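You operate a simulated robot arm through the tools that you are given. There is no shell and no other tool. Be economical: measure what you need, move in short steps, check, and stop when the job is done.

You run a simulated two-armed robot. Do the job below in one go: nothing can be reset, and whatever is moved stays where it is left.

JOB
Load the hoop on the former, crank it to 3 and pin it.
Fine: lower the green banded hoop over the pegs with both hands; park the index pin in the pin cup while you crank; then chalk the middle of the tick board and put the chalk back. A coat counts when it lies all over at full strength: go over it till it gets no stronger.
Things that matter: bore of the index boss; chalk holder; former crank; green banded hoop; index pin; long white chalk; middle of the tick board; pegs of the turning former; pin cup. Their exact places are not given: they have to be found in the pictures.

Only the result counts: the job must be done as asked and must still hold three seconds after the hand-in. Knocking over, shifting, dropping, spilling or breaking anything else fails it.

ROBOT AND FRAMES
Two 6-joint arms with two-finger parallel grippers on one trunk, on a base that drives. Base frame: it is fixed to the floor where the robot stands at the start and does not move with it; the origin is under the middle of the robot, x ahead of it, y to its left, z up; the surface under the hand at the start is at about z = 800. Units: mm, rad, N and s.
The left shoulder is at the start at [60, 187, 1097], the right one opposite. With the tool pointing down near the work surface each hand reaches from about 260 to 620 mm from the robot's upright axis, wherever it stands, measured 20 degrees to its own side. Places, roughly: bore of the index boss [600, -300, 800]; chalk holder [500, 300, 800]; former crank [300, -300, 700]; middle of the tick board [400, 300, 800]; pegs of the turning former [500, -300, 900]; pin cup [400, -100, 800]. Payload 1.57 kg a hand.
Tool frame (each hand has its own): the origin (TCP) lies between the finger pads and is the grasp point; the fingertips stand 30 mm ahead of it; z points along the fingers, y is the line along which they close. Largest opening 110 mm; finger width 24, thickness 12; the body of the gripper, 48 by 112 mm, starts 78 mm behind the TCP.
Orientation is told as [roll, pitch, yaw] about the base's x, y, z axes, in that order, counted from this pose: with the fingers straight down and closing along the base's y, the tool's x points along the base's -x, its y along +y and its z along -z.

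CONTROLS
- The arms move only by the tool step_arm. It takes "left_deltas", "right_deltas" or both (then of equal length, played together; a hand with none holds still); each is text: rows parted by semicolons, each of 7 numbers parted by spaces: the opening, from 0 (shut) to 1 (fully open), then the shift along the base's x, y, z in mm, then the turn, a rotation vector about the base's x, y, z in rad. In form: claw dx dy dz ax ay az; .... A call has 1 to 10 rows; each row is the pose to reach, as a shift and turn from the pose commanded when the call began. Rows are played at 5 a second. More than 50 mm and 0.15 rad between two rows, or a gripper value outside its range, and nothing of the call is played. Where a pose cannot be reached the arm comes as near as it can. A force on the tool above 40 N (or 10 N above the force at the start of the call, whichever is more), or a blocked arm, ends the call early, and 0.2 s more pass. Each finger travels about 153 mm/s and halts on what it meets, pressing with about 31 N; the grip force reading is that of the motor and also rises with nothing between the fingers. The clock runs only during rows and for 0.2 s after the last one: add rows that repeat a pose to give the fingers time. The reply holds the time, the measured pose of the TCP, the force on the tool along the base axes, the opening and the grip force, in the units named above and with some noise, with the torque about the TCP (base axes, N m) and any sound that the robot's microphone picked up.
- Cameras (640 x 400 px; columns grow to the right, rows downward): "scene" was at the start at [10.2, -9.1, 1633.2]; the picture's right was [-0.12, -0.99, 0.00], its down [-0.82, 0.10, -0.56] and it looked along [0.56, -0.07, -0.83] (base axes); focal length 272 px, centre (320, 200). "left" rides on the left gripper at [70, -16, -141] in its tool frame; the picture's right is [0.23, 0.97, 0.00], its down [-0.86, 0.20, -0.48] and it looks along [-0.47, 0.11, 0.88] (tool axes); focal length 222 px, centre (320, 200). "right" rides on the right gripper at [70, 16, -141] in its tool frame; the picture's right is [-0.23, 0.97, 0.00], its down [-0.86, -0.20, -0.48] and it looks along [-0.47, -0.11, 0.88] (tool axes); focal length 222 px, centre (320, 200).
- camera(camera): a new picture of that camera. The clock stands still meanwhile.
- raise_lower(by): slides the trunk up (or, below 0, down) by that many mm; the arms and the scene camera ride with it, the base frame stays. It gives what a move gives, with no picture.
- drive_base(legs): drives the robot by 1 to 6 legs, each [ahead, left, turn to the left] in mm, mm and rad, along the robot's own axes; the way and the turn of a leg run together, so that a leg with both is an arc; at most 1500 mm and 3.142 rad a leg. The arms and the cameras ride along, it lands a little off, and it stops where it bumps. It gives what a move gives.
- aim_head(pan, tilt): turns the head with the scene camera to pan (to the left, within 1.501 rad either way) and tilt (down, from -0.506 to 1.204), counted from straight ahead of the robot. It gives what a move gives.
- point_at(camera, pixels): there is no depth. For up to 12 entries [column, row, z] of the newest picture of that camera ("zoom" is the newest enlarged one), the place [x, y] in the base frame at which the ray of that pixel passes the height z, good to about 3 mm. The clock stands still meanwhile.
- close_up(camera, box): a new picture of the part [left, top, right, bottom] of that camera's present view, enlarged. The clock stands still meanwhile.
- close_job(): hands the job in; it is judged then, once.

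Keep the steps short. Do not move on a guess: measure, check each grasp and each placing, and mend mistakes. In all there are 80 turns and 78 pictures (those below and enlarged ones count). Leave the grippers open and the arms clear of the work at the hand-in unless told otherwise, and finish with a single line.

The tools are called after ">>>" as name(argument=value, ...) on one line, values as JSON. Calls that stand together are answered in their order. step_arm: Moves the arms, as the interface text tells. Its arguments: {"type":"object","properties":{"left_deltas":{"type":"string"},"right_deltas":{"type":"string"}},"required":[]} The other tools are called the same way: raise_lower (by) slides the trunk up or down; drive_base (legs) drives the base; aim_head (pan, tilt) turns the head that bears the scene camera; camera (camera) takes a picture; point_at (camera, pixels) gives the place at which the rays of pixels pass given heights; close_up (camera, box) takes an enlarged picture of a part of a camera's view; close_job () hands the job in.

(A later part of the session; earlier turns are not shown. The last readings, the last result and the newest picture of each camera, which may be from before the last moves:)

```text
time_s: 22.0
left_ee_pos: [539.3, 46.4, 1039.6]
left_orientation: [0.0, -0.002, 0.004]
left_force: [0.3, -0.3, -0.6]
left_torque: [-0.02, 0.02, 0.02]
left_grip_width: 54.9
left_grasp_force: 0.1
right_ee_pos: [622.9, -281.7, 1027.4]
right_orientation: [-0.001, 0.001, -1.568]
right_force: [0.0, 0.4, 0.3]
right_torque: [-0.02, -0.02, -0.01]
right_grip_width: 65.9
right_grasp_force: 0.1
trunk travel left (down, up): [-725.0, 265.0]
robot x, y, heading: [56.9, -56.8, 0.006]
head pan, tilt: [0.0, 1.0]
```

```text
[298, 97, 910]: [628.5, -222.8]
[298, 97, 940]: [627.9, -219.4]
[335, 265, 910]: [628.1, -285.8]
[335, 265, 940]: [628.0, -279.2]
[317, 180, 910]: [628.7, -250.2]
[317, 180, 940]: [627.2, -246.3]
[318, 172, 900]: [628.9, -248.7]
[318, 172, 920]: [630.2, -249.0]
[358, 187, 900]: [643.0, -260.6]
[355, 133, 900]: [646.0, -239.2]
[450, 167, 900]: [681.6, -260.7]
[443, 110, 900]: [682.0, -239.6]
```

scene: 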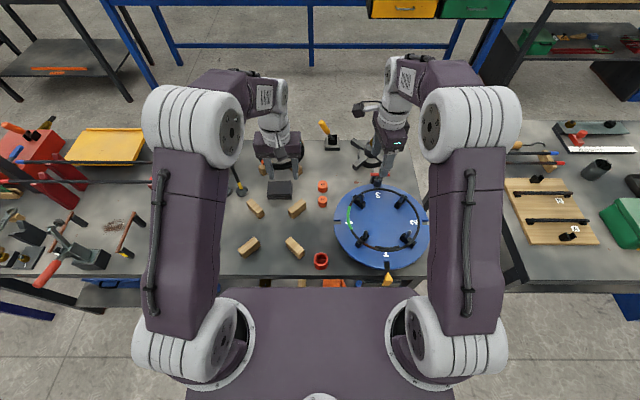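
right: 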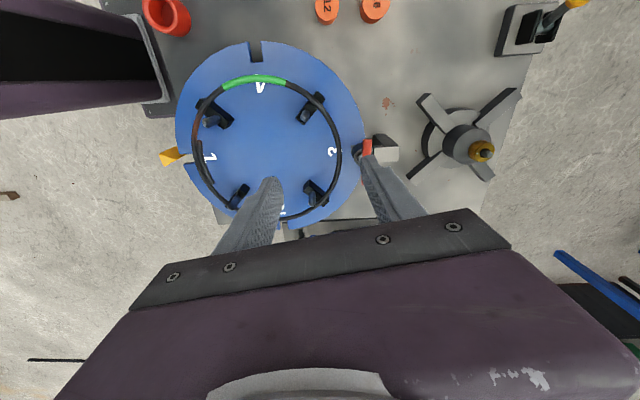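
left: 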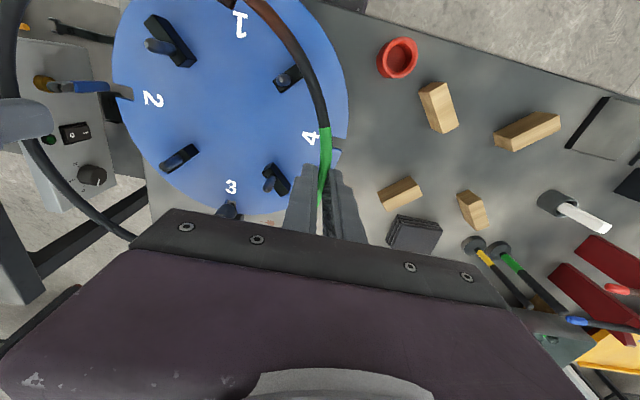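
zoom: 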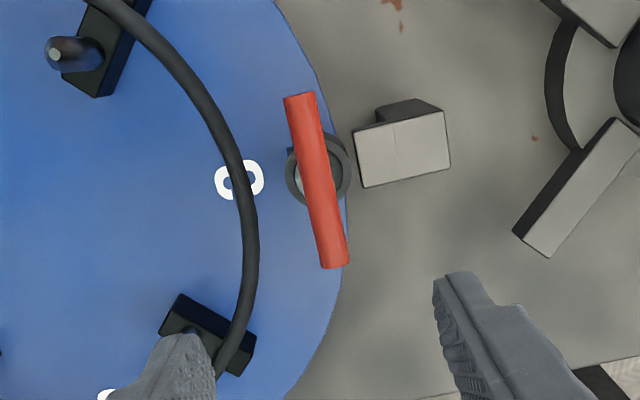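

Bar centre (628, -253, ~915), boss top ≈ 893, bracket top ≈ 887. I descend with tips at z ≈ 899, then close.

>>> step_arm(right_deltas="0.5 5 28.5 0 0 0 0; 0.5 5 28.5 -40 0 0 0; 0.5 5 28.5 -80 0 0 0; 0.5 5 28.5 -98 0 0 0; 0.5 5 28.5 -98 0 0 0; 0.2 5 28.5 -98 0 0 0; 0 5 28.5 -98 0 0 0; 0 5 28.5 -98 0 0 0; 0 5 28.5 -98 0 0 0")

>>> close_up(camera="scene", box=[350, 155, 410, 195])

```text
time_s: 24.0
left_ee_pos: [540.3, 45.8, 1039.8]
left_orientation: [0.002, -0.002, 0.003]
left_force: [0.5, 0.8, -0.8]
left_torque: [0.01, 0.02, -0.02]
left_grip_width: 55.3
left_grasp_force: 0.0
right_ee_pos: [627.0, -250.8, 931.3]
right_orientation: [0.002, -0.001, -1.567]
right_force: [4.8, -2.0, 7.5]
right_torque: [-0.04, -0.13, 0.0]
right_grip_width: 15.7
right_grasp_force: 31.1
trunk travel left (down, up): [-725.0, 265.0]
robot x, y, heading: [57.8, -58.5, 0.004]
head pan, tilt: [0.0, 1.0]
```

```text
10.00 times, centred on (380, 175) of scene
```

zoom: 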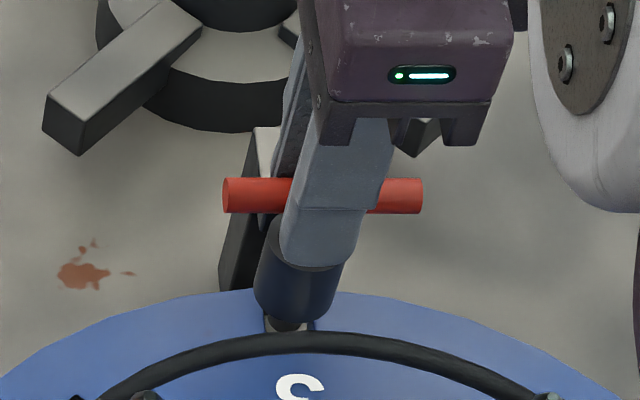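

Gripped (15.7 mm). Pinned reference: TCP (627, -251, 931). Lifting straight up.

>>> step_arm(right_deltas="0 0 0 10 0 0 0; 0 0 0 25 0 0 0; 0 0 0 45 0 0 0; 0 0 0 70 0 0 0; 0 0 0 100 0 0 0; 0 0 0 130 0 0 0; 0 0 0 130 0 0 0")

>>> camera(camera="scene")

>>> close_up(camera="scene", box=[350, 130, 430, 190])

>>> close_up(camera="scene", box=[300, 240, 340, 280])

```text
time_s: 25.6
left_ee_pos: [541.0, 46.1, 1040.3]
left_orientation: [-0.001, -0.001, 0.003]
left_force: [-0.7, -0.7, 0.6]
left_torque: [0.0, 0.0, 0.0]
left_grip_width: 54.8
left_grasp_force: 0.0
right_ee_pos: [626.5, -252.7, 1062.0]
right_orientation: [-0.002, 0.001, -1.567]
right_force: [0.1, 0.1, -1.1]
right_torque: [0.01, 0.0, 0.03]
right_grip_width: 11.3
right_grasp_force: 28.7
trunk travel left (down, up): [-725.0, 265.0]
robot x, y, heading: [60.3, -55.6, -0.001]
head pan, tilt: [0.0, 1.0]
```

```text
39 pictures are left
```

scene: 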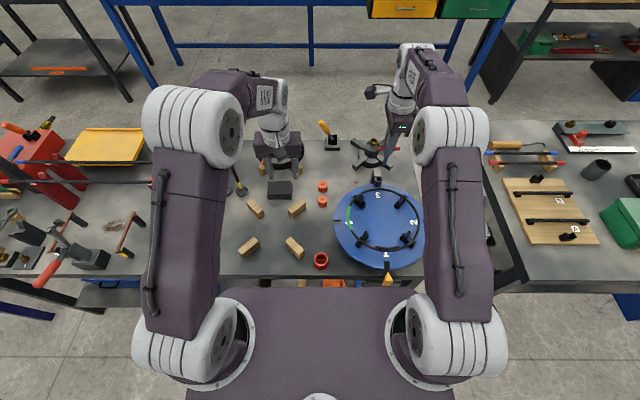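

```text
6.67 times, centred on (390, 160) of scene
```

zoom: 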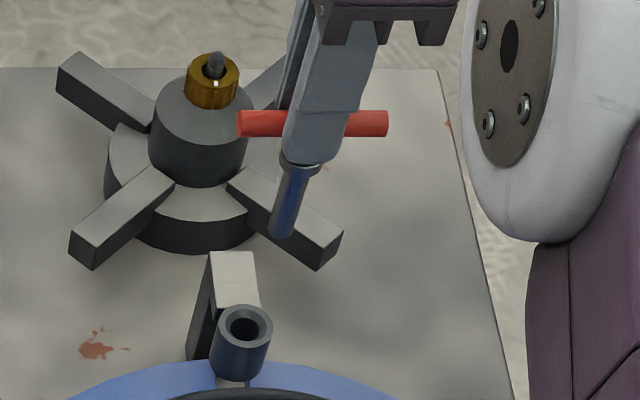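

```text
10.00 times, centred on (320, 260) of scene
```

zoom: 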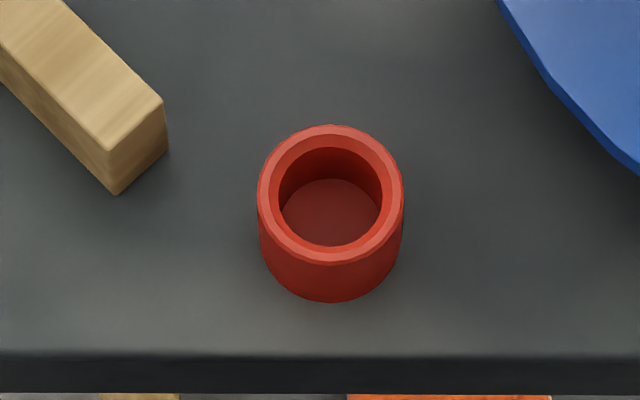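

Pin is clear of the bore. Measuring its tip and the cup.

>>> point_at(camera="scene", pixels=[[384.2, 165.2, 960], [384.2, 165.2, 980], [384.2, 165.2, 1000], [388.8, 148.3, 1046], [388.8, 148.3, 1030], [321, 259.5, 830], [321, 259.5, 850], [321, 261.2, 805], [321, 261.2, 810]])

>>> point_at(camera="zoom", pixels=[[258, 190, 840], [404, 190, 840], [330, 125, 840], [330, 265, 840], [330, 301, 800]])

```text
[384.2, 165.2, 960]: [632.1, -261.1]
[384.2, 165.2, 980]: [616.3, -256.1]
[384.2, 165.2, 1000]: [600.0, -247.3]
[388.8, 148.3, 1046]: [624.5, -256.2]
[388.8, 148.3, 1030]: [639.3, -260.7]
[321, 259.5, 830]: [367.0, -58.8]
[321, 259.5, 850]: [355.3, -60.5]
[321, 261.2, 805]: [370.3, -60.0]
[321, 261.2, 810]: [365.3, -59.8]
```

```text
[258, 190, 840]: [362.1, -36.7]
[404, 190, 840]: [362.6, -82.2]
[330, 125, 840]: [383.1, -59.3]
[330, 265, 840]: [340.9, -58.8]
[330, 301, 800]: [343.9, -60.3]
```

Tip is ≈ 96 mm below the TCP; cup centre ≈ (365, -60), rim z ≈ 835. Carrying the pin over the cup.

>>> step_arm(right_deltas="0 -37 27 0 0 0 0; 0 -74 55 0 0 0 0; 0 -111 82 0 0 0 0; 0 -149 110 0 0 0 0; 0 -187 138 0 0 0 0; 0 -224 165 0 0 0 0; 0 -261 192.5 0 0 0 0; 0 -261 192.5 -40 0 0 0; 0 -261 192.5 -85 0 0 0; 0 -261 192.5 -110 0 0 0")

>>> close_up(camera="scene", box=[280, 200, 380, 280])

>>> camera(camera="right")

```text
time_s: 27.8
left_ee_pos: [540.9, 46.0, 1040.7]
left_orientation: [0.002, -0.001, 0.004]
left_force: [-0.3, 0.4, 0.9]
left_torque: [0.04, -0.05, -0.04]
left_grip_width: 55.2
left_grasp_force: 0.0
right_ee_pos: [366.9, -57.5, 949.8]
right_orientation: [0.0, 0.001, -1.567]
right_force: [0.2, 0.1, -0.1]
right_torque: [0.0, 0.02, -0.01]
right_grip_width: 11.4
right_grasp_force: 28.9
trunk travel left (down, up): [-725.0, 265.0]
robot x, y, heading: [60.8, -55.3, 0.005]
head pan, tilt: [0.0, 1.0]
```

```text
5.00 times, centred on (330, 240) of scene
```

zoom: 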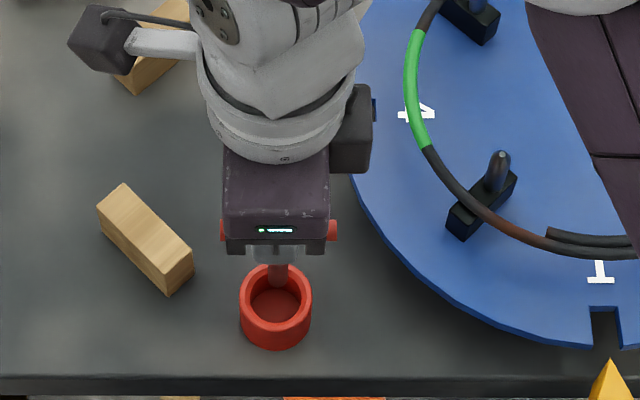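

```text
35 pictures are left
```

right: 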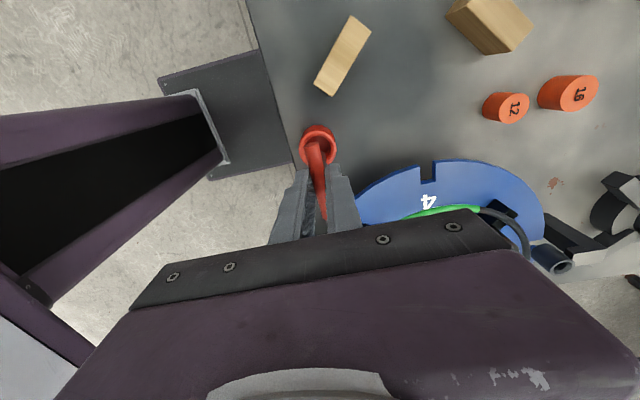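

The tip hangs over the cup mouth. Lowering it inside with a contact watch.

>>> step_arm(right_deltas="0 -1.5 -2.5 -15 0 0 0; 0 -1.5 -2.5 -30 0 0 0; 0 -1.5 -2.5 -38 0 0 0; 0 -1.5 -2.5 -44 0 0 0; 0 -1.5 -2.5 -44 0 0 0")

>>> close_up(camera="scene", box=[280, 220, 360, 280])

```text
time_s: 29.0
left_ee_pos: [539.4, 47.0, 1041.0]
left_orientation: [-0.001, -0.002, 0.003]
left_force: [-0.4, 0.6, 0.4]
left_torque: [0.02, 0.01, -0.02]
left_grip_width: 55.0
left_grasp_force: 0.1
right_ee_pos: [367.2, -62.1, 907.0]
right_orientation: [0.0, 0.0, -1.566]
right_force: [-0.6, 0.3, -0.5]
right_torque: [0.03, 0.03, -0.03]
right_grip_width: 11.2
right_grasp_force: 29.1
trunk travel left (down, up): [-725.0, 265.0]
robot x, y, heading: [58.8, -58.4, 0.008]
head pan, tilt: [0.0, 1.0]
```

```text
6.67 times, centred on (320, 250) of scene
```

zoom: 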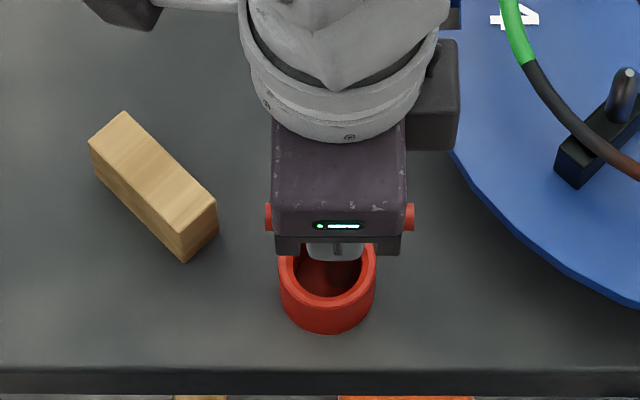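

No contact yet; lowering slowly until the tip touches the cup floor.

>>> step_arm(right_deltas="0 -2 0 -3 0 0 0; 0 -2 0 -6 0 0 0; 0 -2 0 -9 0 0 0; 0 -2 0 -12 0 0 0; 0 -2 0 -14 0 0 0; 0 -2 0 -14 0 0 0")

```text
time_s: 29.8
left_ee_pos: [538.7, 45.8, 1042.5]
left_orientation: [0.0, -0.003, 0.004]
left_force: [0.9, -0.1, -0.6]
left_torque: [0.01, -0.03, 0.0]
left_grip_width: 55.1
left_grasp_force: 0.0
right_ee_pos: [362.7, -60.7, 901.1]
right_orientation: [0.006, 0.003, -1.566]
right_force: [-2.6, -5.0, 36.5]
right_torque: [-0.56, 0.2, -0.01]
right_grip_width: 11.4
right_grasp_force: 29.2
trunk travel left (down, up): [-725.0, 265.0]
robot x, y, heading: [59.3, -57.1, 0.006]
head pan, tilt: [0.0, 1.0]
stopped in row 4 (right hand): the force on the tool passed its limit at 44 N (the readings are from after the stop); the commanded pose is now the measured one
```

The tip is on the cup floor (36 N). Easing 1 mm up, opening gently and looking.

>>> step_arm(right_deltas="0 0 0 1 0 0 0; 0.14 0 0 1 0 0 0; 0.2 0 0 1 0 0 0; 0.3 0 0 1 0 0 0; 0.4 0 0 1 0 0 0; 0.4 0 0 30 0 0 0; 0.4 0 0 70 0 0 0; 0.4 0 0 110 0 0 0; 0.4 0 0 110 0 0 0")

>>> camera(camera="right")

>>> close_up(camera="scene", box=[280, 220, 360, 280])

```text
time_s: 31.8
left_ee_pos: [540.6, 47.0, 1040.0]
left_orientation: [0.0, -0.001, 0.003]
left_force: [-0.7, 0.7, 0.7]
left_torque: [-0.02, 0.02, 0.01]
left_grip_width: 55.1
left_grasp_force: 0.0
right_ee_pos: [366.9, -62.0, 1007.4]
right_orientation: [0.006, 0.004, -1.568]
right_force: [0.4, 0.0, 0.5]
right_torque: [0.03, 0.01, -0.02]
right_grip_width: 44.2
right_grasp_force: 0.1
trunk travel left (down, up): [-725.0, 265.0]
robot x, y, heading: [59.3, -56.2, 0.002]
head pan, tilt: [0.0, 1.0]
```

```text
33 pictures are left
```

right: 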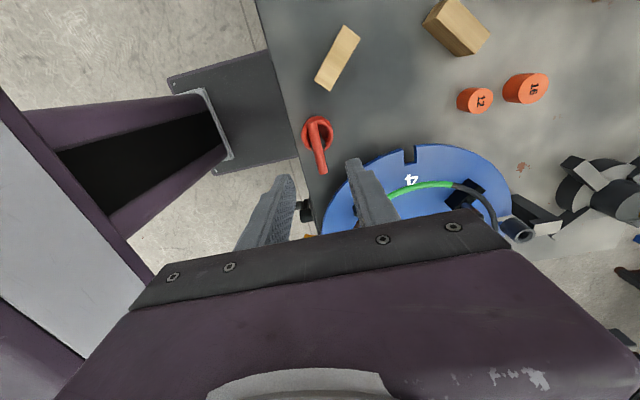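

```text
6.67 times, centred on (320, 250) of scene
```

zoom: 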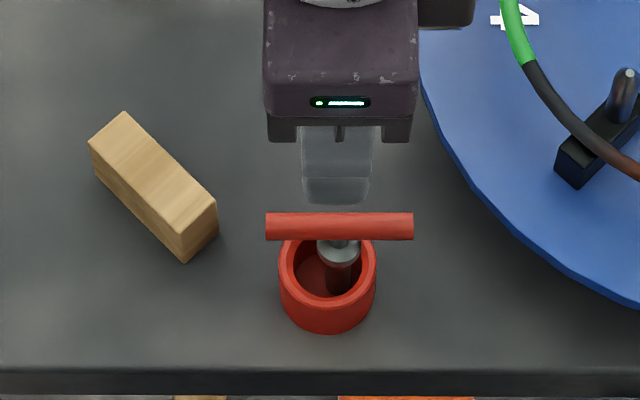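

The pin stands in the cup. Now I back off 260 mm for the crank and turn the right hand back straight, then look.

>>> drive_base(legs=[[-260, 0, 0]])

>>> step_arm(right_deltas="0.4 15 -20 0 0 0 0.15; 0.4 30 -40 0 0 0 0.3; 0.4 45 -60 0 0 0 0.45; 0.4 60 -80 0 0 0 0.6; 0.4 75 -100 0 0 0 0.75; 0.4 90 -120 0 0 0 0.9; 0.4 105 -140 0 0 0 1.05; 0.4 120 -160 0 0 0 1.2; 0.4 130 -180 -20 0 0 1.35; 0.4 130 -190 -40 0 0 1.5")

>>> aim_head(pan=-0.4, tilt=0.95)

>>> camera(camera="scene")

>>> camera(camera="right")

```text
time_s: 33.7
left_ee_pos: [286.4, 46.9, 1039.7]
left_orientation: [0.0, 0.001, 0.007]
left_force: [0.5, -0.3, -0.6]
left_torque: [-0.01, -0.02, 0.02]
left_grip_width: 55.0
left_grasp_force: 0.0
right_ee_pos: [110.7, -61.6, 1007.6]
right_orientation: [0.004, 0.004, -1.563]
right_force: [0.5, -0.2, -0.2]
right_torque: [0.02, 0.02, -0.04]
right_grip_width: 44.0
right_grasp_force: 0.1
trunk travel left (down, up): [-725.0, 265.0]
robot x, y, heading: [-199.3, -58.4, 0.009]
head pan, tilt: [0.0, 1.0]
```

```text
time_s: 35.9
left_ee_pos: [284.1, 46.0, 1039.8]
left_orientation: [0.0, -0.001, 0.006]
left_force: [0.2, 1.0, -0.3]
left_torque: [0.02, 0.03, -0.01]
left_grip_width: 55.0
left_grasp_force: 0.1
right_ee_pos: [243.3, -253.2, 968.7]
right_orientation: [0.004, 0.005, -0.063]
right_force: [0.0, -0.2, -0.2]
right_torque: [-0.02, -0.03, 0.01]
right_grip_width: 43.8
right_grasp_force: 0.1
trunk travel left (down, up): [-725.0, 265.0]
robot x, y, heading: [-200.7, -60.8, 0.006]
head pan, tilt: [0.0, 1.0]
```

```text
time_s: 36.7
left_ee_pos: [285.4, 46.3, 1039.7]
left_orientation: [0.0, -0.002, 0.007]
left_force: [0.6, 1.0, 0.1]
left_torque: [0.02, 0.01, 0.02]
left_grip_width: 55.2
left_grasp_force: 0.0
right_ee_pos: [241.0, -252.5, 968.6]
right_orientation: [0.003, 0.003, -0.065]
right_force: [0.1, 0.4, 1.1]
right_torque: [-0.01, 0.02, 0.0]
right_grip_width: 43.9
right_grasp_force: 0.0
trunk travel left (down, up): [-725.0, 265.0]
robot x, y, heading: [-193.3, -64.1, 0.01]
head pan, tilt: [-0.4, 0.949]
```

```text
31 pictures are left
```

scene: 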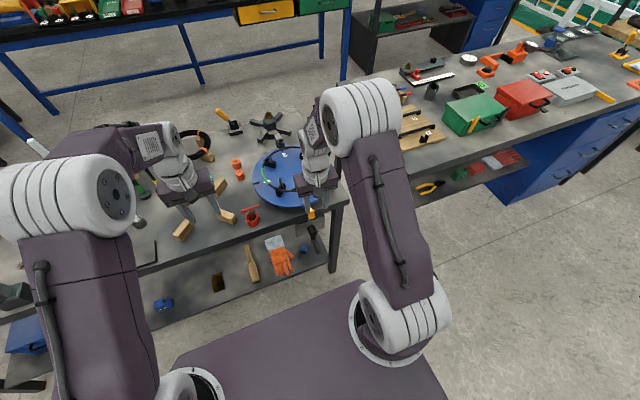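

```text
30 pictures are left
```

right: 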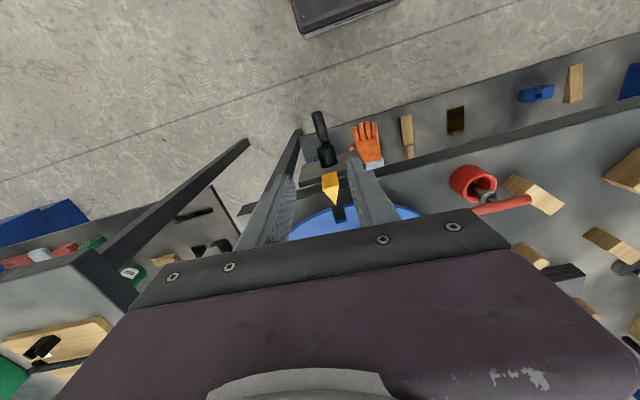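

Enlarging the crank in both views.

>>> close_up(camera="scene", box=[295, 200, 335, 260])

>>> close_up(camera="right", box=[290, 100, 370, 200])

```text
6.67 times, centred on (315, 230) of scene
```

zoom: 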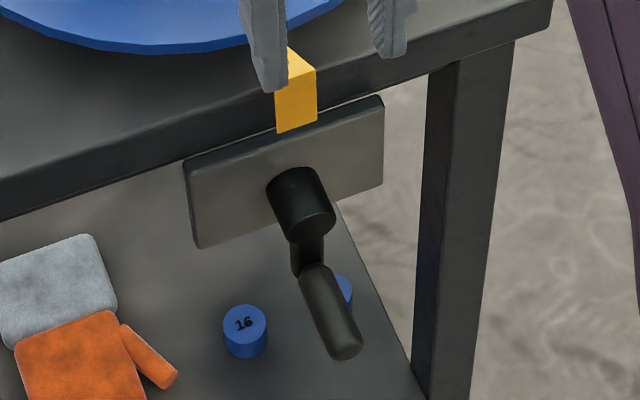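

```text
4.00 times, centred on (330, 150) of right
```

zoom: 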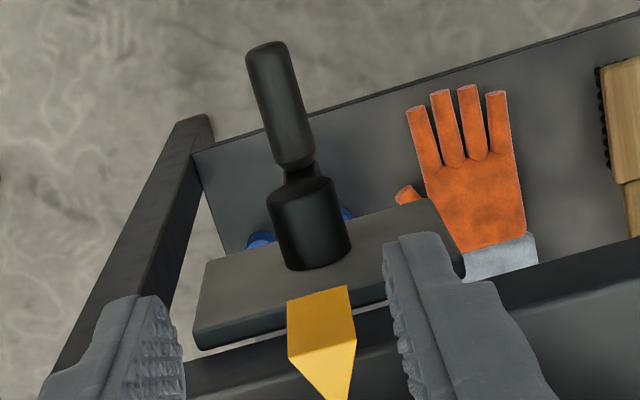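

>>> point_at(camera="scene", pixels=[[313.5, 232.7, 700], [313.5, 232.7, 740], [318.9, 252.5, 640], [318.9, 252.5, 700], [313.8, 240.8, 640], [313.8, 240.8, 700], [315, 245, 660], [310, 244.5, 660]])

>>> point_at(camera="right", pixels=[[325.75, 147.5, 700], [325.75, 147.5, 740], [316.25, 112.5, 640], [316.25, 112.5, 700], [323.25, 140.5, 640], [323.25, 140.5, 700]])

```text
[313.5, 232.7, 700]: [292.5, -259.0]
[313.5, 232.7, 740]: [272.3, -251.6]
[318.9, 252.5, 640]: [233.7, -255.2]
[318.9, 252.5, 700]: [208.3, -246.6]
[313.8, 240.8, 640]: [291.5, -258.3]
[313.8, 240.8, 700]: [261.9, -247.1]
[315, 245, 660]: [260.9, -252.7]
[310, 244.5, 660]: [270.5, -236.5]
```

```text
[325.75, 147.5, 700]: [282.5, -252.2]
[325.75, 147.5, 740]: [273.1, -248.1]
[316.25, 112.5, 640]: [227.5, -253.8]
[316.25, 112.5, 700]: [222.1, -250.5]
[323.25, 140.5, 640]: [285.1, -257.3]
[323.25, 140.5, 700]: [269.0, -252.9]
```

Hub axis ≈ (y -250, z 737), handle along x from 226 to 275 at z ≈ 662, y ≈ -253. I lower the trunk 120 mm, then bring the hand down over the handle.

>>> raise_lower(by=-120)

>>> step_arm(right_deltas="0.5 -2 0 -20 0 0 0.065; 0.5 -2 0 -60 0 0 0.065; 0.5 -2 0 -100 0 0 0.065; 0.5 -2 0 -140 0 0 0.065; 0.5 -2 0 -170 0 0 0.065; 0.5 -2 0 -183 0 0 0.065; 0.5 -2 0 -183 0 0 0.065")

>>> camera(camera="right")

>>> close_up(camera="scene", box=[270, 170, 370, 270])

```text
time_s: 38.2
left_ee_pos: [284.8, 47.4, 920.3]
left_orientation: [0.0, -0.002, 0.007]
left_force: [-0.4, 0.2, -0.4]
left_torque: [0.04, 0.0, -0.03]
left_grip_width: 55.0
left_grasp_force: 0.1
right_ee_pos: [241.5, -253.0, 849.5]
right_orientation: [0.003, 0.002, -0.065]
right_force: [-0.6, 0.1, 0.1]
right_torque: [0.0, 0.04, 0.04]
right_grip_width: 43.9
right_grasp_force: 0.0
trunk travel left (down, up): [-605.0, 385.0]
robot x, y, heading: [-198.0, -61.7, 0.009]
head pan, tilt: [-0.4, 0.949]
```

```text
time_s: 39.8
left_ee_pos: [285.6, 47.5, 920.4]
left_orientation: [0.001, -0.002, 0.008]
left_force: [0.4, 0.0, 0.2]
left_torque: [-0.02, 0.01, 0.04]
left_grip_width: 54.7
left_grasp_force: 0.0
right_ee_pos: [240.8, -251.1, 666.8]
right_orientation: [0.003, 0.004, 0.0]
right_force: [0.1, 0.0, 0.6]
right_torque: [0.02, -0.03, -0.01]
right_grip_width: 55.1
right_grasp_force: 0.0
trunk travel left (down, up): [-605.0, 385.0]
robot x, y, heading: [-196.0, -59.2, 0.007]
head pan, tilt: [-0.4, 0.949]
```

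```text
27 pictures are left
```

right: 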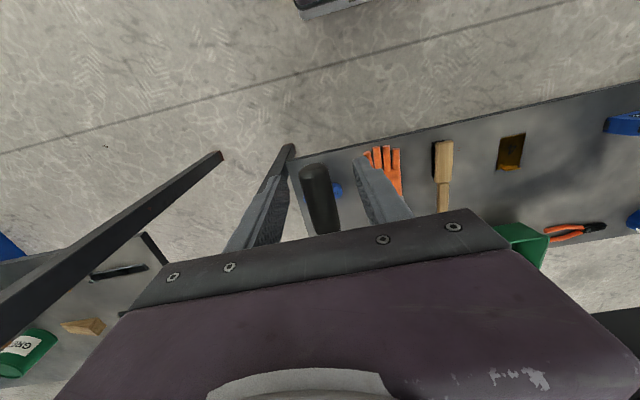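

```text
4.00 times, centred on (320, 220) of scene
```

zoom: 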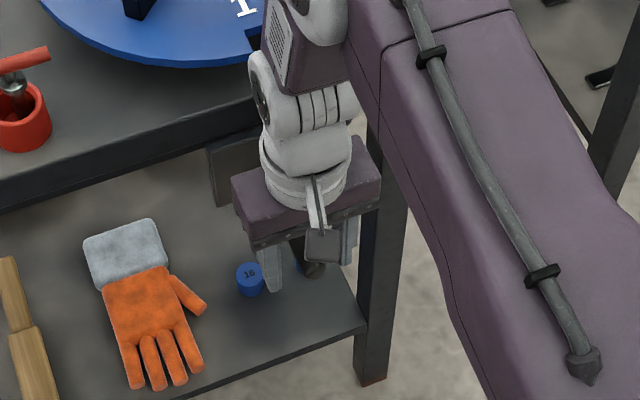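

The handle lies between the fingers. Closing on it.

>>> step_arm(right_deltas="0.2 0 0 0 0 0 0; 0 0 0 0 0 0 0; 0 0 0 0 0 0 0; 0 0 0 0 0 0 0")

```text
time_s: 40.8
left_ee_pos: [285.1, 45.7, 920.2]
left_orientation: [0.0, -0.002, 0.006]
left_force: [0.0, 0.1, -0.9]
left_torque: [-0.02, -0.02, -0.02]
left_grip_width: 54.8
left_grasp_force: 0.1
right_ee_pos: [240.8, -252.6, 666.3]
right_orientation: [0.003, 0.004, 0.0]
right_force: [-0.6, -1.1, -3.7]
right_torque: [0.05, -0.27, -0.05]
right_grip_width: 21.6
right_grasp_force: 34.6
trunk travel left (down, up): [-605.0, 385.0]
robot x, y, heading: [-192.5, -60.0, 0.005]
head pan, tilt: [-0.4, 0.949]
```

Gripped (21.6 mm). A trial arc of 30° about the hub with r ≈ 73.

>>> step_arm(right_deltas="0 0 6.4 0.3 0 0 0; 0 0 12.7 1.1 0 0 0; 0 0 18.9 2.5 0 0 0; 0 0 25 4.4 0 0 0; 0 0 30.9 6.8 0 0 0; 0 0 36.5 9.8 0 0 0; 0 0 36.5 9.8 0 0 0")

```text
time_s: 42.4
left_ee_pos: [284.9, 45.8, 919.7]
left_orientation: [0.002, -0.001, 0.007]
left_force: [-0.4, 0.2, -0.3]
left_torque: [0.02, -0.02, -0.01]
left_grip_width: 54.7
left_grasp_force: 0.1
right_ee_pos: [241.1, -217.1, 676.5]
right_orientation: [0.004, 0.003, 0.002]
right_force: [2.6, -9.0, 2.1]
right_torque: [0.21, 0.07, -0.03]
right_grip_width: 21.5
right_grasp_force: 34.4
trunk travel left (down, up): [-605.0, 385.0]
robot x, y, heading: [-196.8, -57.8, 0.01]
head pan, tilt: [-0.4, 0.949]
```

The crank turns with about 9 N. Continuing the arc to 120°.

>>> step_arm(right_deltas="0 0 8 5.4 0 0 0; 0 0 15.1 11.6 0 0 0; 0 0 21.4 18.9 0 0 0; 0 0 26.7 26.7 0 0 0; 0 0 34 44.3 0 0 0; 0 0 36.5 63.2 0 0 0; 0 0 34 82.1 0 0 0; 0 0 26.7 99.7 0 0 0; 0 0 26.7 99.7 0 0 0")

>>> close_up(camera="scene", box=[230, 130, 350, 270])

```text
time_s: 43.2
left_ee_pos: [284.5, 44.9, 920.9]
left_orientation: [0.001, -0.002, 0.005]
left_force: [-0.7, 0.4, 0.0]
left_torque: [-0.03, 0.02, 0.05]
left_grip_width: 54.9
left_grasp_force: 0.0
right_ee_pos: [240.2, -201.2, 691.7]
right_orientation: [0.001, 0.001, -0.002]
right_force: [1.0, -23.2, 4.9]
right_torque: [0.18, -0.24, 0.35]
right_grip_width: 21.9
right_grasp_force: 34.8
trunk travel left (down, up): [-605.0, 385.0]
robot x, y, heading: [-194.9, -57.7, 0.008]
head pan, tilt: [-0.4, 0.949]
stopped in row 3 (right hand): the force on the tool passed its limit at 59 N (the readings are from after the stop); the commanded pose is now the measured one
```

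```text
2.86 times, centred on (290, 200) of scene
```

zoom: 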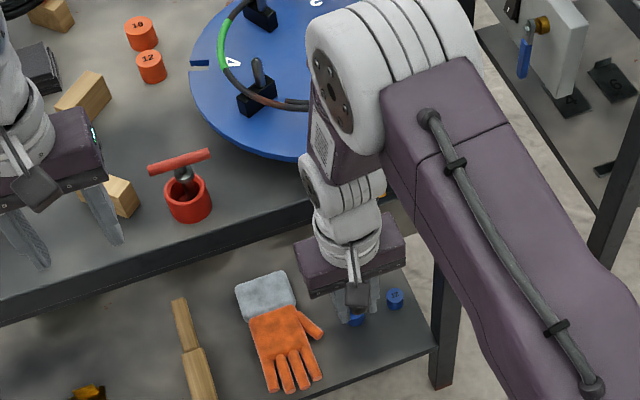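

The pull is inward, so the true radius is nearer 60. Continuing with r = 60 up to 95°, then reading forces.

>>> step_arm(right_deltas="0 0 -1.9 1 0 0 0; 0 0 0.7 5 0 0 0; 0 0 2.8 9.2 0 0 0; 0 0 4.8 14 0 0 0; 0 0 6.4 19.1 0 0 0; 0 0 7.5 24.2 0 0 0; 0 0 8.2 29.4 0 0 0; 0 0 8.4 34.6 0 0 0; 0 0 8.2 39.8 0 0 0")

```text
time_s: 44.4
left_ee_pos: [286.7, 42.3, 920.0]
left_orientation: [0.002, 0.0, 0.004]
left_force: [-0.1, -0.4, 0.7]
left_torque: [-0.02, 0.0, 0.02]
left_grip_width: 55.1
left_grasp_force: 0.1
right_ee_pos: [239.5, -198.6, 710.2]
right_orientation: [0.001, 0.006, -0.006]
right_force: [1.2, -25.3, -4.1]
right_torque: [0.23, -0.53, 0.3]
right_grip_width: 21.5
right_grasp_force: 34.6
trunk travel left (down, up): [-605.0, 385.0]
robot x, y, heading: [-197.0, -62.0, 0.004]
head pan, tilt: [-0.4, 0.949]
stopped in row 6 (right hand): the force on the tool passed its limit at 43 N (the readings are from after the stop); the commanded pose is now the measured one
```

I relax sideways by 4 mm and read the force, to learn the true path.

>>> step_arm(right_deltas="0 0 -3 0 0 0 0; 0 0 -3 0 0 0 0")

>>> step_arm(right_deltas="0 0 0 4 0 0 0; 0 0 0 8 0 0 0; 0 0 0 8 0 0 0")

>>> step_arm(right_deltas="0 0 -2 4 0 0 0; 0 0 -2 8 0 0 0; 0 0 -2 8 0 0 0")

```text
time_s: 45.0
left_ee_pos: [286.1, 43.2, 922.0]
left_orientation: [0.003, -0.001, 0.004]
left_force: [0.5, 0.4, 0.4]
left_torque: [-0.01, 0.0, -0.03]
left_grip_width: 54.9
left_grasp_force: 0.0
right_ee_pos: [241.3, -199.1, 709.8]
right_orientation: [0.004, 0.004, -0.002]
right_force: [1.4, -10.1, -5.9]
right_torque: [0.31, 0.17, 0.04]
right_grip_width: 21.6
right_grasp_force: 34.1
trunk travel left (down, up): [-605.0, 385.0]
robot x, y, heading: [-196.7, -60.3, 0.009]
head pan, tilt: [-0.4, 0.949]
```

```text
time_s: 45.8
left_ee_pos: [286.4, 41.9, 919.6]
left_orientation: [0.002, 0.0, 0.004]
left_force: [-0.4, -0.7, 0.6]
left_torque: [0.0, 0.02, 0.02]
left_grip_width: 55.1
left_grasp_force: 0.2
right_ee_pos: [239.1, -199.6, 718.6]
right_orientation: [0.004, 0.005, -0.008]
right_force: [3.3, -14.1, -8.0]
right_torque: [0.34, 0.18, 0.08]
right_grip_width: 21.5
right_grasp_force: 35.1
trunk travel left (down, up): [-605.0, 385.0]
robot x, y, heading: [-194.3, -58.0, 0.006]
head pan, tilt: [-0.4, 0.949]
```

```text
time_s: 46.6
left_ee_pos: [286.8, 43.3, 920.3]
left_orientation: [0.003, 0.002, 0.005]
left_force: [0.1, 0.2, 0.0]
left_torque: [0.02, 0.03, 0.0]
left_grip_width: 54.9
left_grasp_force: 0.0
right_ee_pos: [240.0, -201.5, 725.3]
right_orientation: [0.004, 0.005, -0.003]
right_force: [2.5, -10.3, -9.6]
right_torque: [0.29, 0.14, 0.2]
right_grip_width: 21.7
right_grasp_force: 35.1
trunk travel left (down, up): [-605.0, 385.0]
robot x, y, heading: [-196.4, -58.4, 0.007]
head pan, tilt: [-0.4, 0.949]
```

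The free path fits r ≈ 51 about (-252.6, 717). Continuing on that circle over the top.

>>> step_arm(right_deltas="0 0 -3.2 9.1 0 0 0; 0 0 -6 15.3 0 0 0; 0 0 -9.3 21 0 0 0; 0 0 -13.6 26.2 0 0 0; 0 0 -18.3 30.8 0 0 0; 0 0 -23.7 34.7 0 0 0; 0 0 -29.5 37.9 0 0 0")

>>> close_up(camera="scene", box=[220, 120, 360, 260])

```text
time_s: 48.2
left_ee_pos: [284.4, 46.8, 920.1]
left_orientation: [-0.001, -0.003, 0.006]
left_force: [0.1, -0.1, 0.3]
left_torque: [0.02, -0.02, 0.01]
left_grip_width: 55.0
left_grasp_force: 0.0
right_ee_pos: [240.3, -228.2, 766.9]
right_orientation: [0.002, 0.002, -0.004]
right_force: [-5.0, 10.5, 4.0]
right_torque: [0.33, 0.08, 0.18]
right_grip_width: 21.8
right_grasp_force: 35.0
trunk travel left (down, up): [-605.0, 385.0]
robot x, y, heading: [-192.3, -62.4, 0.007]
head pan, tilt: [-0.4, 0.949]
```

```text
2.86 times, centred on (290, 190) of scene
```

zoom: 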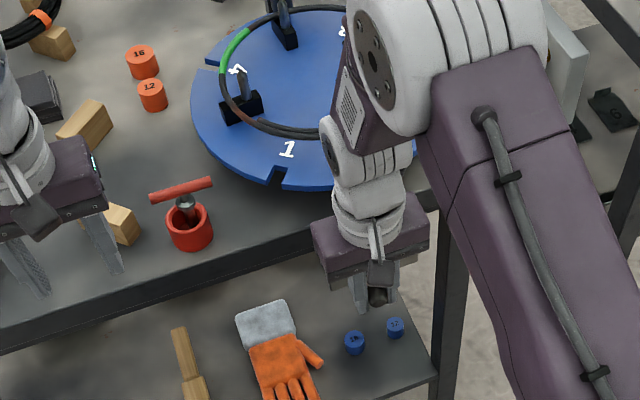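

>>> point_at(camera="zoom", pixels=[[280, 168, 858], [287, 150, 858], [278, 186, 858]])

>>> step_arm(right_deltas="0 0 -6 1.5 0 0 0; 0 0 -13.6 2 0 0 0; 0 0 -20 2 0 0 0; 0 0 -26.5 1.5 0 0 0; 0 0 -33 0 0 0 0; 0 0 -39 -2.5 0 0 0; 0 0 -45 -6 0 0 0")

```text
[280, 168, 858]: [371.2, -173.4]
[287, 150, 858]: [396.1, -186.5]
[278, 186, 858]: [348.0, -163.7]
```

```text
time_s: 49.8
left_ee_pos: [284.5, 44.5, 920.2]
left_orientation: [0.0, -0.003, 0.005]
left_force: [-0.3, 0.0, 0.7]
left_torque: [-0.03, 0.02, -0.02]
left_grip_width: 55.2
left_grasp_force: 0.1
right_ee_pos: [240.1, -274.7, 758.8]
right_orientation: [0.002, 0.004, -0.004]
right_force: [7.2, 2.3, 6.0]
right_torque: [0.22, -0.13, 0.19]
right_grip_width: 21.9
right_grasp_force: 34.7
trunk travel left (down, up): [-605.0, 385.0]
robot x, y, heading: [-194.1, -62.6, 0.002]
head pan, tilt: [-0.4, 0.949]
```

The notch has moved ≈ 37° for about 150° of crank, so one crank turn makes 90°: two full turns are needed. Continuing down the far side.

>>> step_arm(right_deltas="0 0 -8 0 0 0 0; 0 0 -14.7 -3.5 0 0 0; 0 0 -19.5 -8 0 0 0; 0 0 -22.9 -13 0 0 0; 0 0 -26 -19 0 0 0; 0 0 -28.1 -25.3 0 0 0; 0 0 -29.5 -32 0 0 0; 0 0 -29.9 -38.8 0 0 0; 0 0 -29.4 -46 0 0 0; 0 0 -28.1 -52.3 0 0 0")

```text
time_s: 52.1
left_ee_pos: [285.6, 41.2, 918.9]
left_orientation: [0.005, 0.0, 0.0]
left_force: [-0.5, 0.2, -0.1]
left_torque: [-0.04, 0.0, 0.01]
left_grip_width: 55.1
left_grasp_force: 0.0
right_ee_pos: [240.5, -307.9, 706.2]
right_orientation: [0.002, 0.002, -0.01]
right_force: [-1.3, -23.8, -3.8]
right_torque: [0.01, -0.1, 0.35]
right_grip_width: 21.5
right_grasp_force: 34.6
trunk travel left (down, up): [-605.0, 385.0]
robot x, y, heading: [-196.6, -58.3, 0.002]
head pan, tilt: [-0.4, 0.949]
stopped in row 10 (right hand): the force on the tool passed its limit at 42 N (the readings are from after the stop); the commanded pose is now the measured one
```

Left-side force shows centre ≈ (-257, 720) and r ≈ 55. Continuing through the bottom (end of turn one).

>>> step_arm(right_deltas="0 0 -3 -0.4 0 0 0; 0 0 -1.5 -7 0 0 0; 0 0 2.5 -13.7 0 0 0; 0 0 7 -19.5 0 0 0; 0 0 12 -25.1 0 0 0; 0 0 17 -29.6 0 0 0; 0 0 23.4 -33.8 0 0 0; 0 0 30 -37 0 0 0; 0 0 36.7 -39.3 0 0 0; 0 0 50.9 -41.2 0 0 0")

```text
time_s: 53.1
left_ee_pos: [286.7, 39.9, 919.9]
left_orientation: [0.002, 0.001, 0.001]
left_force: [0.0, 0.3, 0.9]
left_torque: [-0.01, 0.0, -0.03]
left_grip_width: 55.2
left_grasp_force: 0.0
right_ee_pos: [240.3, -305.3, 687.2]
right_orientation: [0.001, 0.002, -0.009]
right_force: [-0.1, -25.3, -10.4]
right_torque: [0.23, -0.03, 0.48]
right_grip_width: 21.5
right_grasp_force: 35.0
trunk travel left (down, up): [-605.0, 385.0]
robot x, y, heading: [-197.5, -59.3, -0.001]
head pan, tilt: [-0.4, 0.949]
stopped in row 4 (right hand): the force on the tool passed its limit at 44 N (the readings are from after the stop); the commanded pose is now the measured one
```

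Part of this is the handle slipping along the fingers. I relax outward and carry on around the lower left in the fitted path.

>>> step_arm(right_deltas="0 0 -4 -1 0 0 0; 0 0 -3.5 -6 0 0 0; 0 0 -1.5 -11 0 0 0; 0 0 1.1 -15 0 0 0; 0 0 5 -20.5 0 0 0; 0 0 9.8 -25.7 0 0 0; 0 0 15 -30 0 0 0; 0 0 21 -34.4 0 0 0; 0 0 27 -37.5 0 0 0; 0 0 34.2 -39.8 0 0 0")

>>> camera(camera="right")

```text
time_s: 55.3
left_ee_pos: [284.8, 41.4, 920.0]
left_orientation: [0.001, 0.0, 0.002]
left_force: [-0.1, 0.0, 0.5]
left_torque: [0.02, 0.02, 0.0]
left_grip_width: 55.2
left_grasp_force: 0.1
right_ee_pos: [239.5, -269.0, 648.0]
right_orientation: [0.002, 0.003, -0.01]
right_force: [2.4, -7.5, -3.6]
right_torque: [0.37, -0.11, 0.33]
right_grip_width: 22.0
right_grasp_force: 35.1
trunk travel left (down, up): [-605.0, 385.0]
robot x, y, heading: [-195.3, -58.4, -0.004]
head pan, tilt: [-0.4, 0.949]
```

```text
23 pictures are left
```

right: 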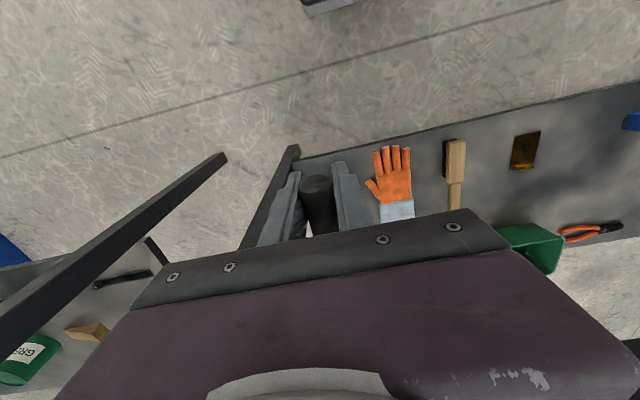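

That ran freely with only drag; the handle now sits higher in the fingers, so my model holds. Second turn: centre (-257, 700) for the TCP, r = 54.5.

>>> step_arm(right_deltas="0 0 11 -2.5 0 0 0; 0 0 22.4 -1.5 0 0 0; 0 0 33.3 1.8 0 0 0; 0 0 43.3 7.4 0 0 0; 0 0 51.9 14.8 0 0 0; 0 0 58.7 23.9 0 0 0; 0 0 63.5 34.3 0 0 0; 0 0 66.1 45.4 0 0 0; 0 0 66.3 56.7 0 0 0; 0 0 64.1 67.9 0 0 0")

```text
time_s: 57.5
left_ee_pos: [283.6, 48.0, 919.7]
left_orientation: [-0.006, -0.001, 0.002]
left_force: [-0.7, 0.3, 0.1]
left_torque: [0.03, 0.0, -0.01]
left_grip_width: 55.1
left_grasp_force: 0.0
right_ee_pos: [240.6, -198.7, 718.3]
right_orientation: [-0.004, 0.0, -0.007]
right_force: [-7.1, 40.2, 0.8]
right_torque: [0.02, 0.32, 0.54]
right_grip_width: 21.9
right_grasp_force: 34.5
trunk travel left (down, up): [-605.0, 385.0]
robot x, y, heading: [-201.2, -59.1, 0.002]
head pan, tilt: [-0.4, 0.949]
```

The sideways pull means the true radius is ≈ 66 (my first fit), centre (-252.6, 728). I relax outward and continue over the top on that circle.

>>> step_arm(right_deltas="0 0 7 2 0 0 0; 0 0 14 7 0 0 0; 0 0 16 13 0 0 0; 0 0 14.3 20.7 0 0 0; 0 0 8.3 33.1 0 0 0; 0 0 -0.2 43.9 0 0 0; 0 0 -10.8 52.8 0 0 0; 0 0 -23 59.3 0 0 0; 0 0 -36.2 63.1 0 0 0")

```text
time_s: 58.2
left_ee_pos: [287.6, 36.0, 920.5]
left_orientation: [0.002, 0.003, -0.006]
left_force: [1.3, -0.3, -0.3]
left_torque: [-0.06, 0.0, 0.0]
left_grip_width: 54.9
left_grasp_force: 0.0
right_ee_pos: [240.0, -199.9, 724.9]
right_orientation: [-0.002, 0.005, -0.018]
right_force: [7.6, -36.0, -10.0]
right_torque: [0.05, -0.73, 0.72]
right_grip_width: 22.2
right_grasp_force: 34.9
trunk travel left (down, up): [-605.0, 385.0]
robot x, y, heading: [-195.2, -60.1, -0.002]
head pan, tilt: [-0.4, 0.949]
stopped in row 3 (right hand): the force on the tool passed its limit at 56 N (the readings are from after the stop); the commanded pose is now the measured one
```

Measured points do lie on a circle y-centre -254, r 55.5, z-centre ≈ 712. I continue on exactly that circle from here (θ ≈ 103°).

>>> step_arm(right_deltas="0 0 -1 3 0 0 0; 0 0 -2.6 8.4 0 0 0; 0 0 -7 17 0 0 0; 0 0 -12.9 24.7 0 0 0; 0 0 -19.9 31.3 0 0 0; 0 0 -28 36.6 0 0 0; 0 0 -38.8 40.9 0 0 0; 0 0 -50.2 43 0 0 0; 0 0 -61.8 42.6 0 0 0; 0 0 -73.1 39.8 0 0 0")

```text
time_s: 60.4
left_ee_pos: [285.4, 39.2, 919.9]
left_orientation: [0.0, -0.002, -0.003]
left_force: [0.0, 0.5, -0.3]
left_torque: [0.02, -0.01, 0.02]
left_grip_width: 55.0
left_grasp_force: 0.0
right_ee_pos: [238.4, -268.3, 765.3]
right_orientation: [-0.004, 0.005, -0.016]
right_force: [3.5, 4.7, 4.3]
right_torque: [0.27, -0.28, 0.6]
right_grip_width: 21.8
right_grasp_force: 34.6
trunk travel left (down, up): [-605.0, 385.0]
robot x, y, heading: [-196.6, -65.4, -0.005]
head pan, tilt: [-0.4, 0.949]
```

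Smooth, low forces. Continuing down the left side.

>>> step_arm(right_deltas="0 0 -10.4 -5.1 0 0 0; 0 0 -19.6 -12.3 0 0 0; 0 0 -27 -21.2 0 0 0; 0 0 -32.5 -31.4 0 0 0; 0 0 -35.7 -42.6 0 0 0; 0 0 -36.5 -52.2 0 0 0; 0 0 -35.7 -61.8 0 0 0; 0 0 -33.2 -71.2 0 0 0; 0 0 -29.1 -79.9 0 0 0")

>>> close_up(camera="scene", box=[220, 110, 360, 250])

```text
time_s: 62.3
left_ee_pos: [287.7, 34.4, 919.1]
left_orientation: [0.001, 0.0, -0.007]
left_force: [0.7, -0.4, -0.2]
left_torque: [-0.01, 0.01, 0.02]
left_grip_width: 54.9
left_grasp_force: 0.0
right_ee_pos: [239.0, -308.5, 692.2]
right_orientation: [-0.003, 0.005, -0.021]
right_force: [-1.1, -27.6, -7.1]
right_torque: [0.31, 0.13, 0.48]
right_grip_width: 21.8
right_grasp_force: 35.1
trunk travel left (down, up): [-605.0, 385.0]
robot x, y, heading: [-198.9, -64.5, -0.003]
head pan, tilt: [-0.4, 0.949]
stopped in row 9 (right hand): the force on the tool passed its limit at 57 N (the readings are from after the stop); the commanded pose is now the measured one
```

```text
2.86 times, centred on (290, 180) of scene
```

zoom: 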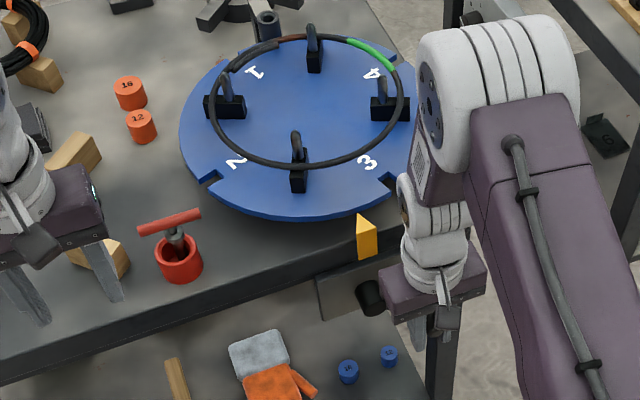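

3's notch is approaching the pointer; about 70° of crank remains. Relaxing outward and continuing round the lower left.

>>> step_arm(right_deltas="0 0 -3 -1 0 0 0; 0 0 -3 -7 0 0 0; 0 0 -1.5 -12 0 0 0; 0 0 1.5 -17 0 0 0; 0 0 5.5 -22.5 0 0 0; 0 0 10.5 -27.7 0 0 0; 0 0 16 -32 0 0 0; 0 0 22.5 -36.4 0 0 0; 0 0 28.5 -39.5 0 0 0; 0 0 36 -42 0 0 0")

>>> close_up(camera="scene", box=[240, 110, 340, 220])

```text
time_s: 63.9
left_ee_pos: [288.7, 33.5, 919.1]
left_orientation: [0.001, 0.002, -0.008]
left_force: [0.4, 0.3, -0.2]
left_torque: [-0.01, 0.02, -0.03]
left_grip_width: 54.9
left_grasp_force: 0.0
right_ee_pos: [238.1, -295.3, 661.0]
right_orientation: [0.0, 0.01, -0.023]
right_force: [3.6, -21.3, -19.6]
right_torque: [0.35, -0.24, 0.64]
right_grip_width: 22.1
right_grasp_force: 34.8
trunk travel left (down, up): [-605.0, 385.0]
robot x, y, heading: [-195.3, -63.8, -0.006]
head pan, tilt: [-0.4, 0.949]
stopped in row 7 (right hand): the force on the tool passed its limit at 41 N (the readings are from after the stop); the commanded pose is now the measured one
```

```text
3.64 times, centred on (290, 165) of scene
```

zoom: 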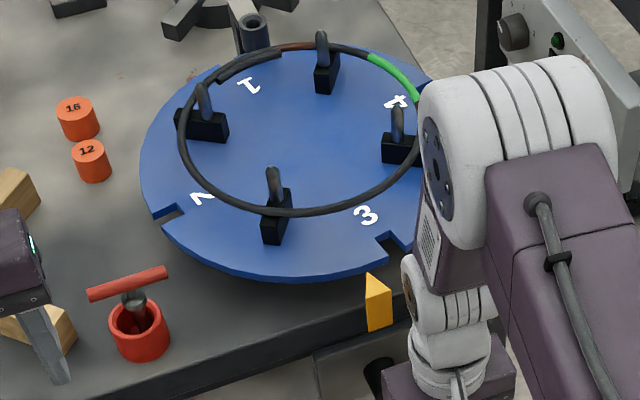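

>>> step_arm(right_deltas="0 0 -2 -3 0 0 0; 0 0 1 -7 0 0 0; 0 0 6 -11 0 0 0; 0 0 12 -14.5 0 0 0; 0 0 19 -17.5 0 0 0; 0 0 26 -19 0 0 0; 0 0 32 -19.5 0 0 0; 0 0 37 -19.5 0 0 0")

>>> close_up(camera="scene", box=[240, 110, 340, 220])

>>> point_at(camera="zoom", pixels=[[355, 250, 858], [372, 238, 858], [366, 215, 858], [245, 88, 858], [236, 66, 858], [200, 198, 858], [373, 275, 850], [254, 20, 893]])

```text
time_s: 65.2
left_ee_pos: [287.1, 34.7, 920.8]
left_orientation: [0.001, -0.002, -0.009]
left_force: [0.1, -0.5, -1.1]
left_torque: [-0.05, -0.01, 0.01]
left_grip_width: 55.2
left_grasp_force: 0.1
right_ee_pos: [236.6, -274.1, 646.5]
right_orientation: [-0.001, 0.004, -0.032]
right_force: [-2.7, -20.9, -0.6]
right_torque: [1.3, -0.81, 0.3]
right_grip_width: 22.0
right_grasp_force: 34.4
trunk travel left (down, up): [-605.0, 385.0]
robot x, y, heading: [-199.1, -65.3, -0.008]
head pan, tilt: [-0.4, 0.949]
stopped in row 6 (right hand): the force on the tool passed its limit at 44 N (the readings are from after the stop); the commanded pose is now the measured one
```

```text
3.64 times, centred on (290, 165) of scene
```

zoom: 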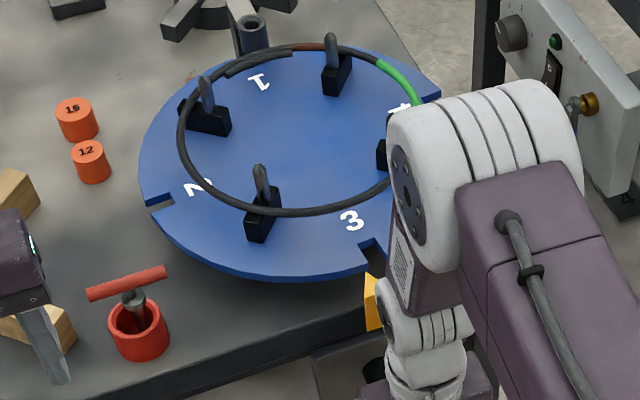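

```text
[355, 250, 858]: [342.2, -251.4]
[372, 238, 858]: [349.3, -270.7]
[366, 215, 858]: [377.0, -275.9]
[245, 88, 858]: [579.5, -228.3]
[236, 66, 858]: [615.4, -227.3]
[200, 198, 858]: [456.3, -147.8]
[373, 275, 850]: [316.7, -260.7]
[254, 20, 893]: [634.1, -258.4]
```

Notch 3 is still ≈ 7° short (≈ 25° of crank). Continuing slowly toward the bottom.

>>> step_arm(right_deltas="0 0 5 -2 0 0 0; 0 0 10 -3 0 0 0; 0 0 15 -3.5 0 0 0; 0 0 20 -3.5 0 0 0; 0 0 20 -3.5 0 0 0")

>>> close_up(camera="scene", box=[240, 110, 340, 220])

>>> point_at(camera="zoom", pixels=[[258, 82, 858], [351, 224, 858], [195, 190, 858], [254, 20, 893], [371, 275, 850], [160, 200, 858]])

```text
time_s: 65.7
left_ee_pos: [286.8, 32.4, 920.5]
left_orientation: [0.001, -0.003, -0.012]
left_force: [0.7, 0.1, 0.0]
left_torque: [-0.04, 0.0, 0.05]
left_grip_width: 55.3
left_grasp_force: 0.1
right_ee_pos: [237.2, -273.7, 646.6]
right_orientation: [-0.002, -0.001, -0.048]
right_force: [-6.7, -23.4, 6.3]
right_torque: [1.73, -1.25, 0.13]
right_grip_width: 21.9
right_grasp_force: 34.7
trunk travel left (down, up): [-605.0, 385.0]
robot x, y, heading: [-194.3, -63.6, -0.014]
head pan, tilt: [-0.4, 0.949]
stopped in row 2 (right hand): the force on the tool passed its limit at 45 N (the readings are from after the stop); the commanded pose is now the measured one
```

```text
3.64 times, centred on (290, 165) of scene
```

zoom: 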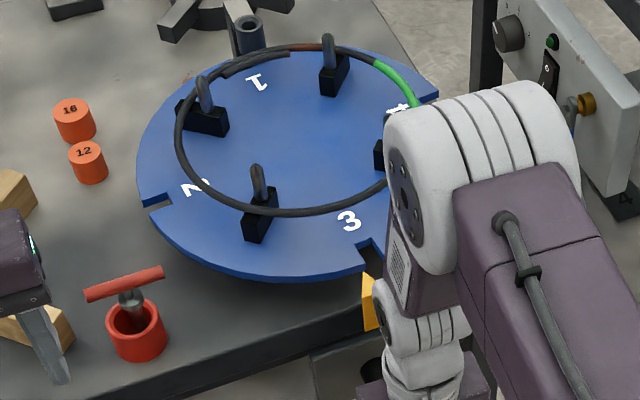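

```text
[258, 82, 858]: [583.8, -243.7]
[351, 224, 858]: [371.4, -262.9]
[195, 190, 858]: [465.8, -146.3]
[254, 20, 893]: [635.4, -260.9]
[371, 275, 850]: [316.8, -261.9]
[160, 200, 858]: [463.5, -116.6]
```

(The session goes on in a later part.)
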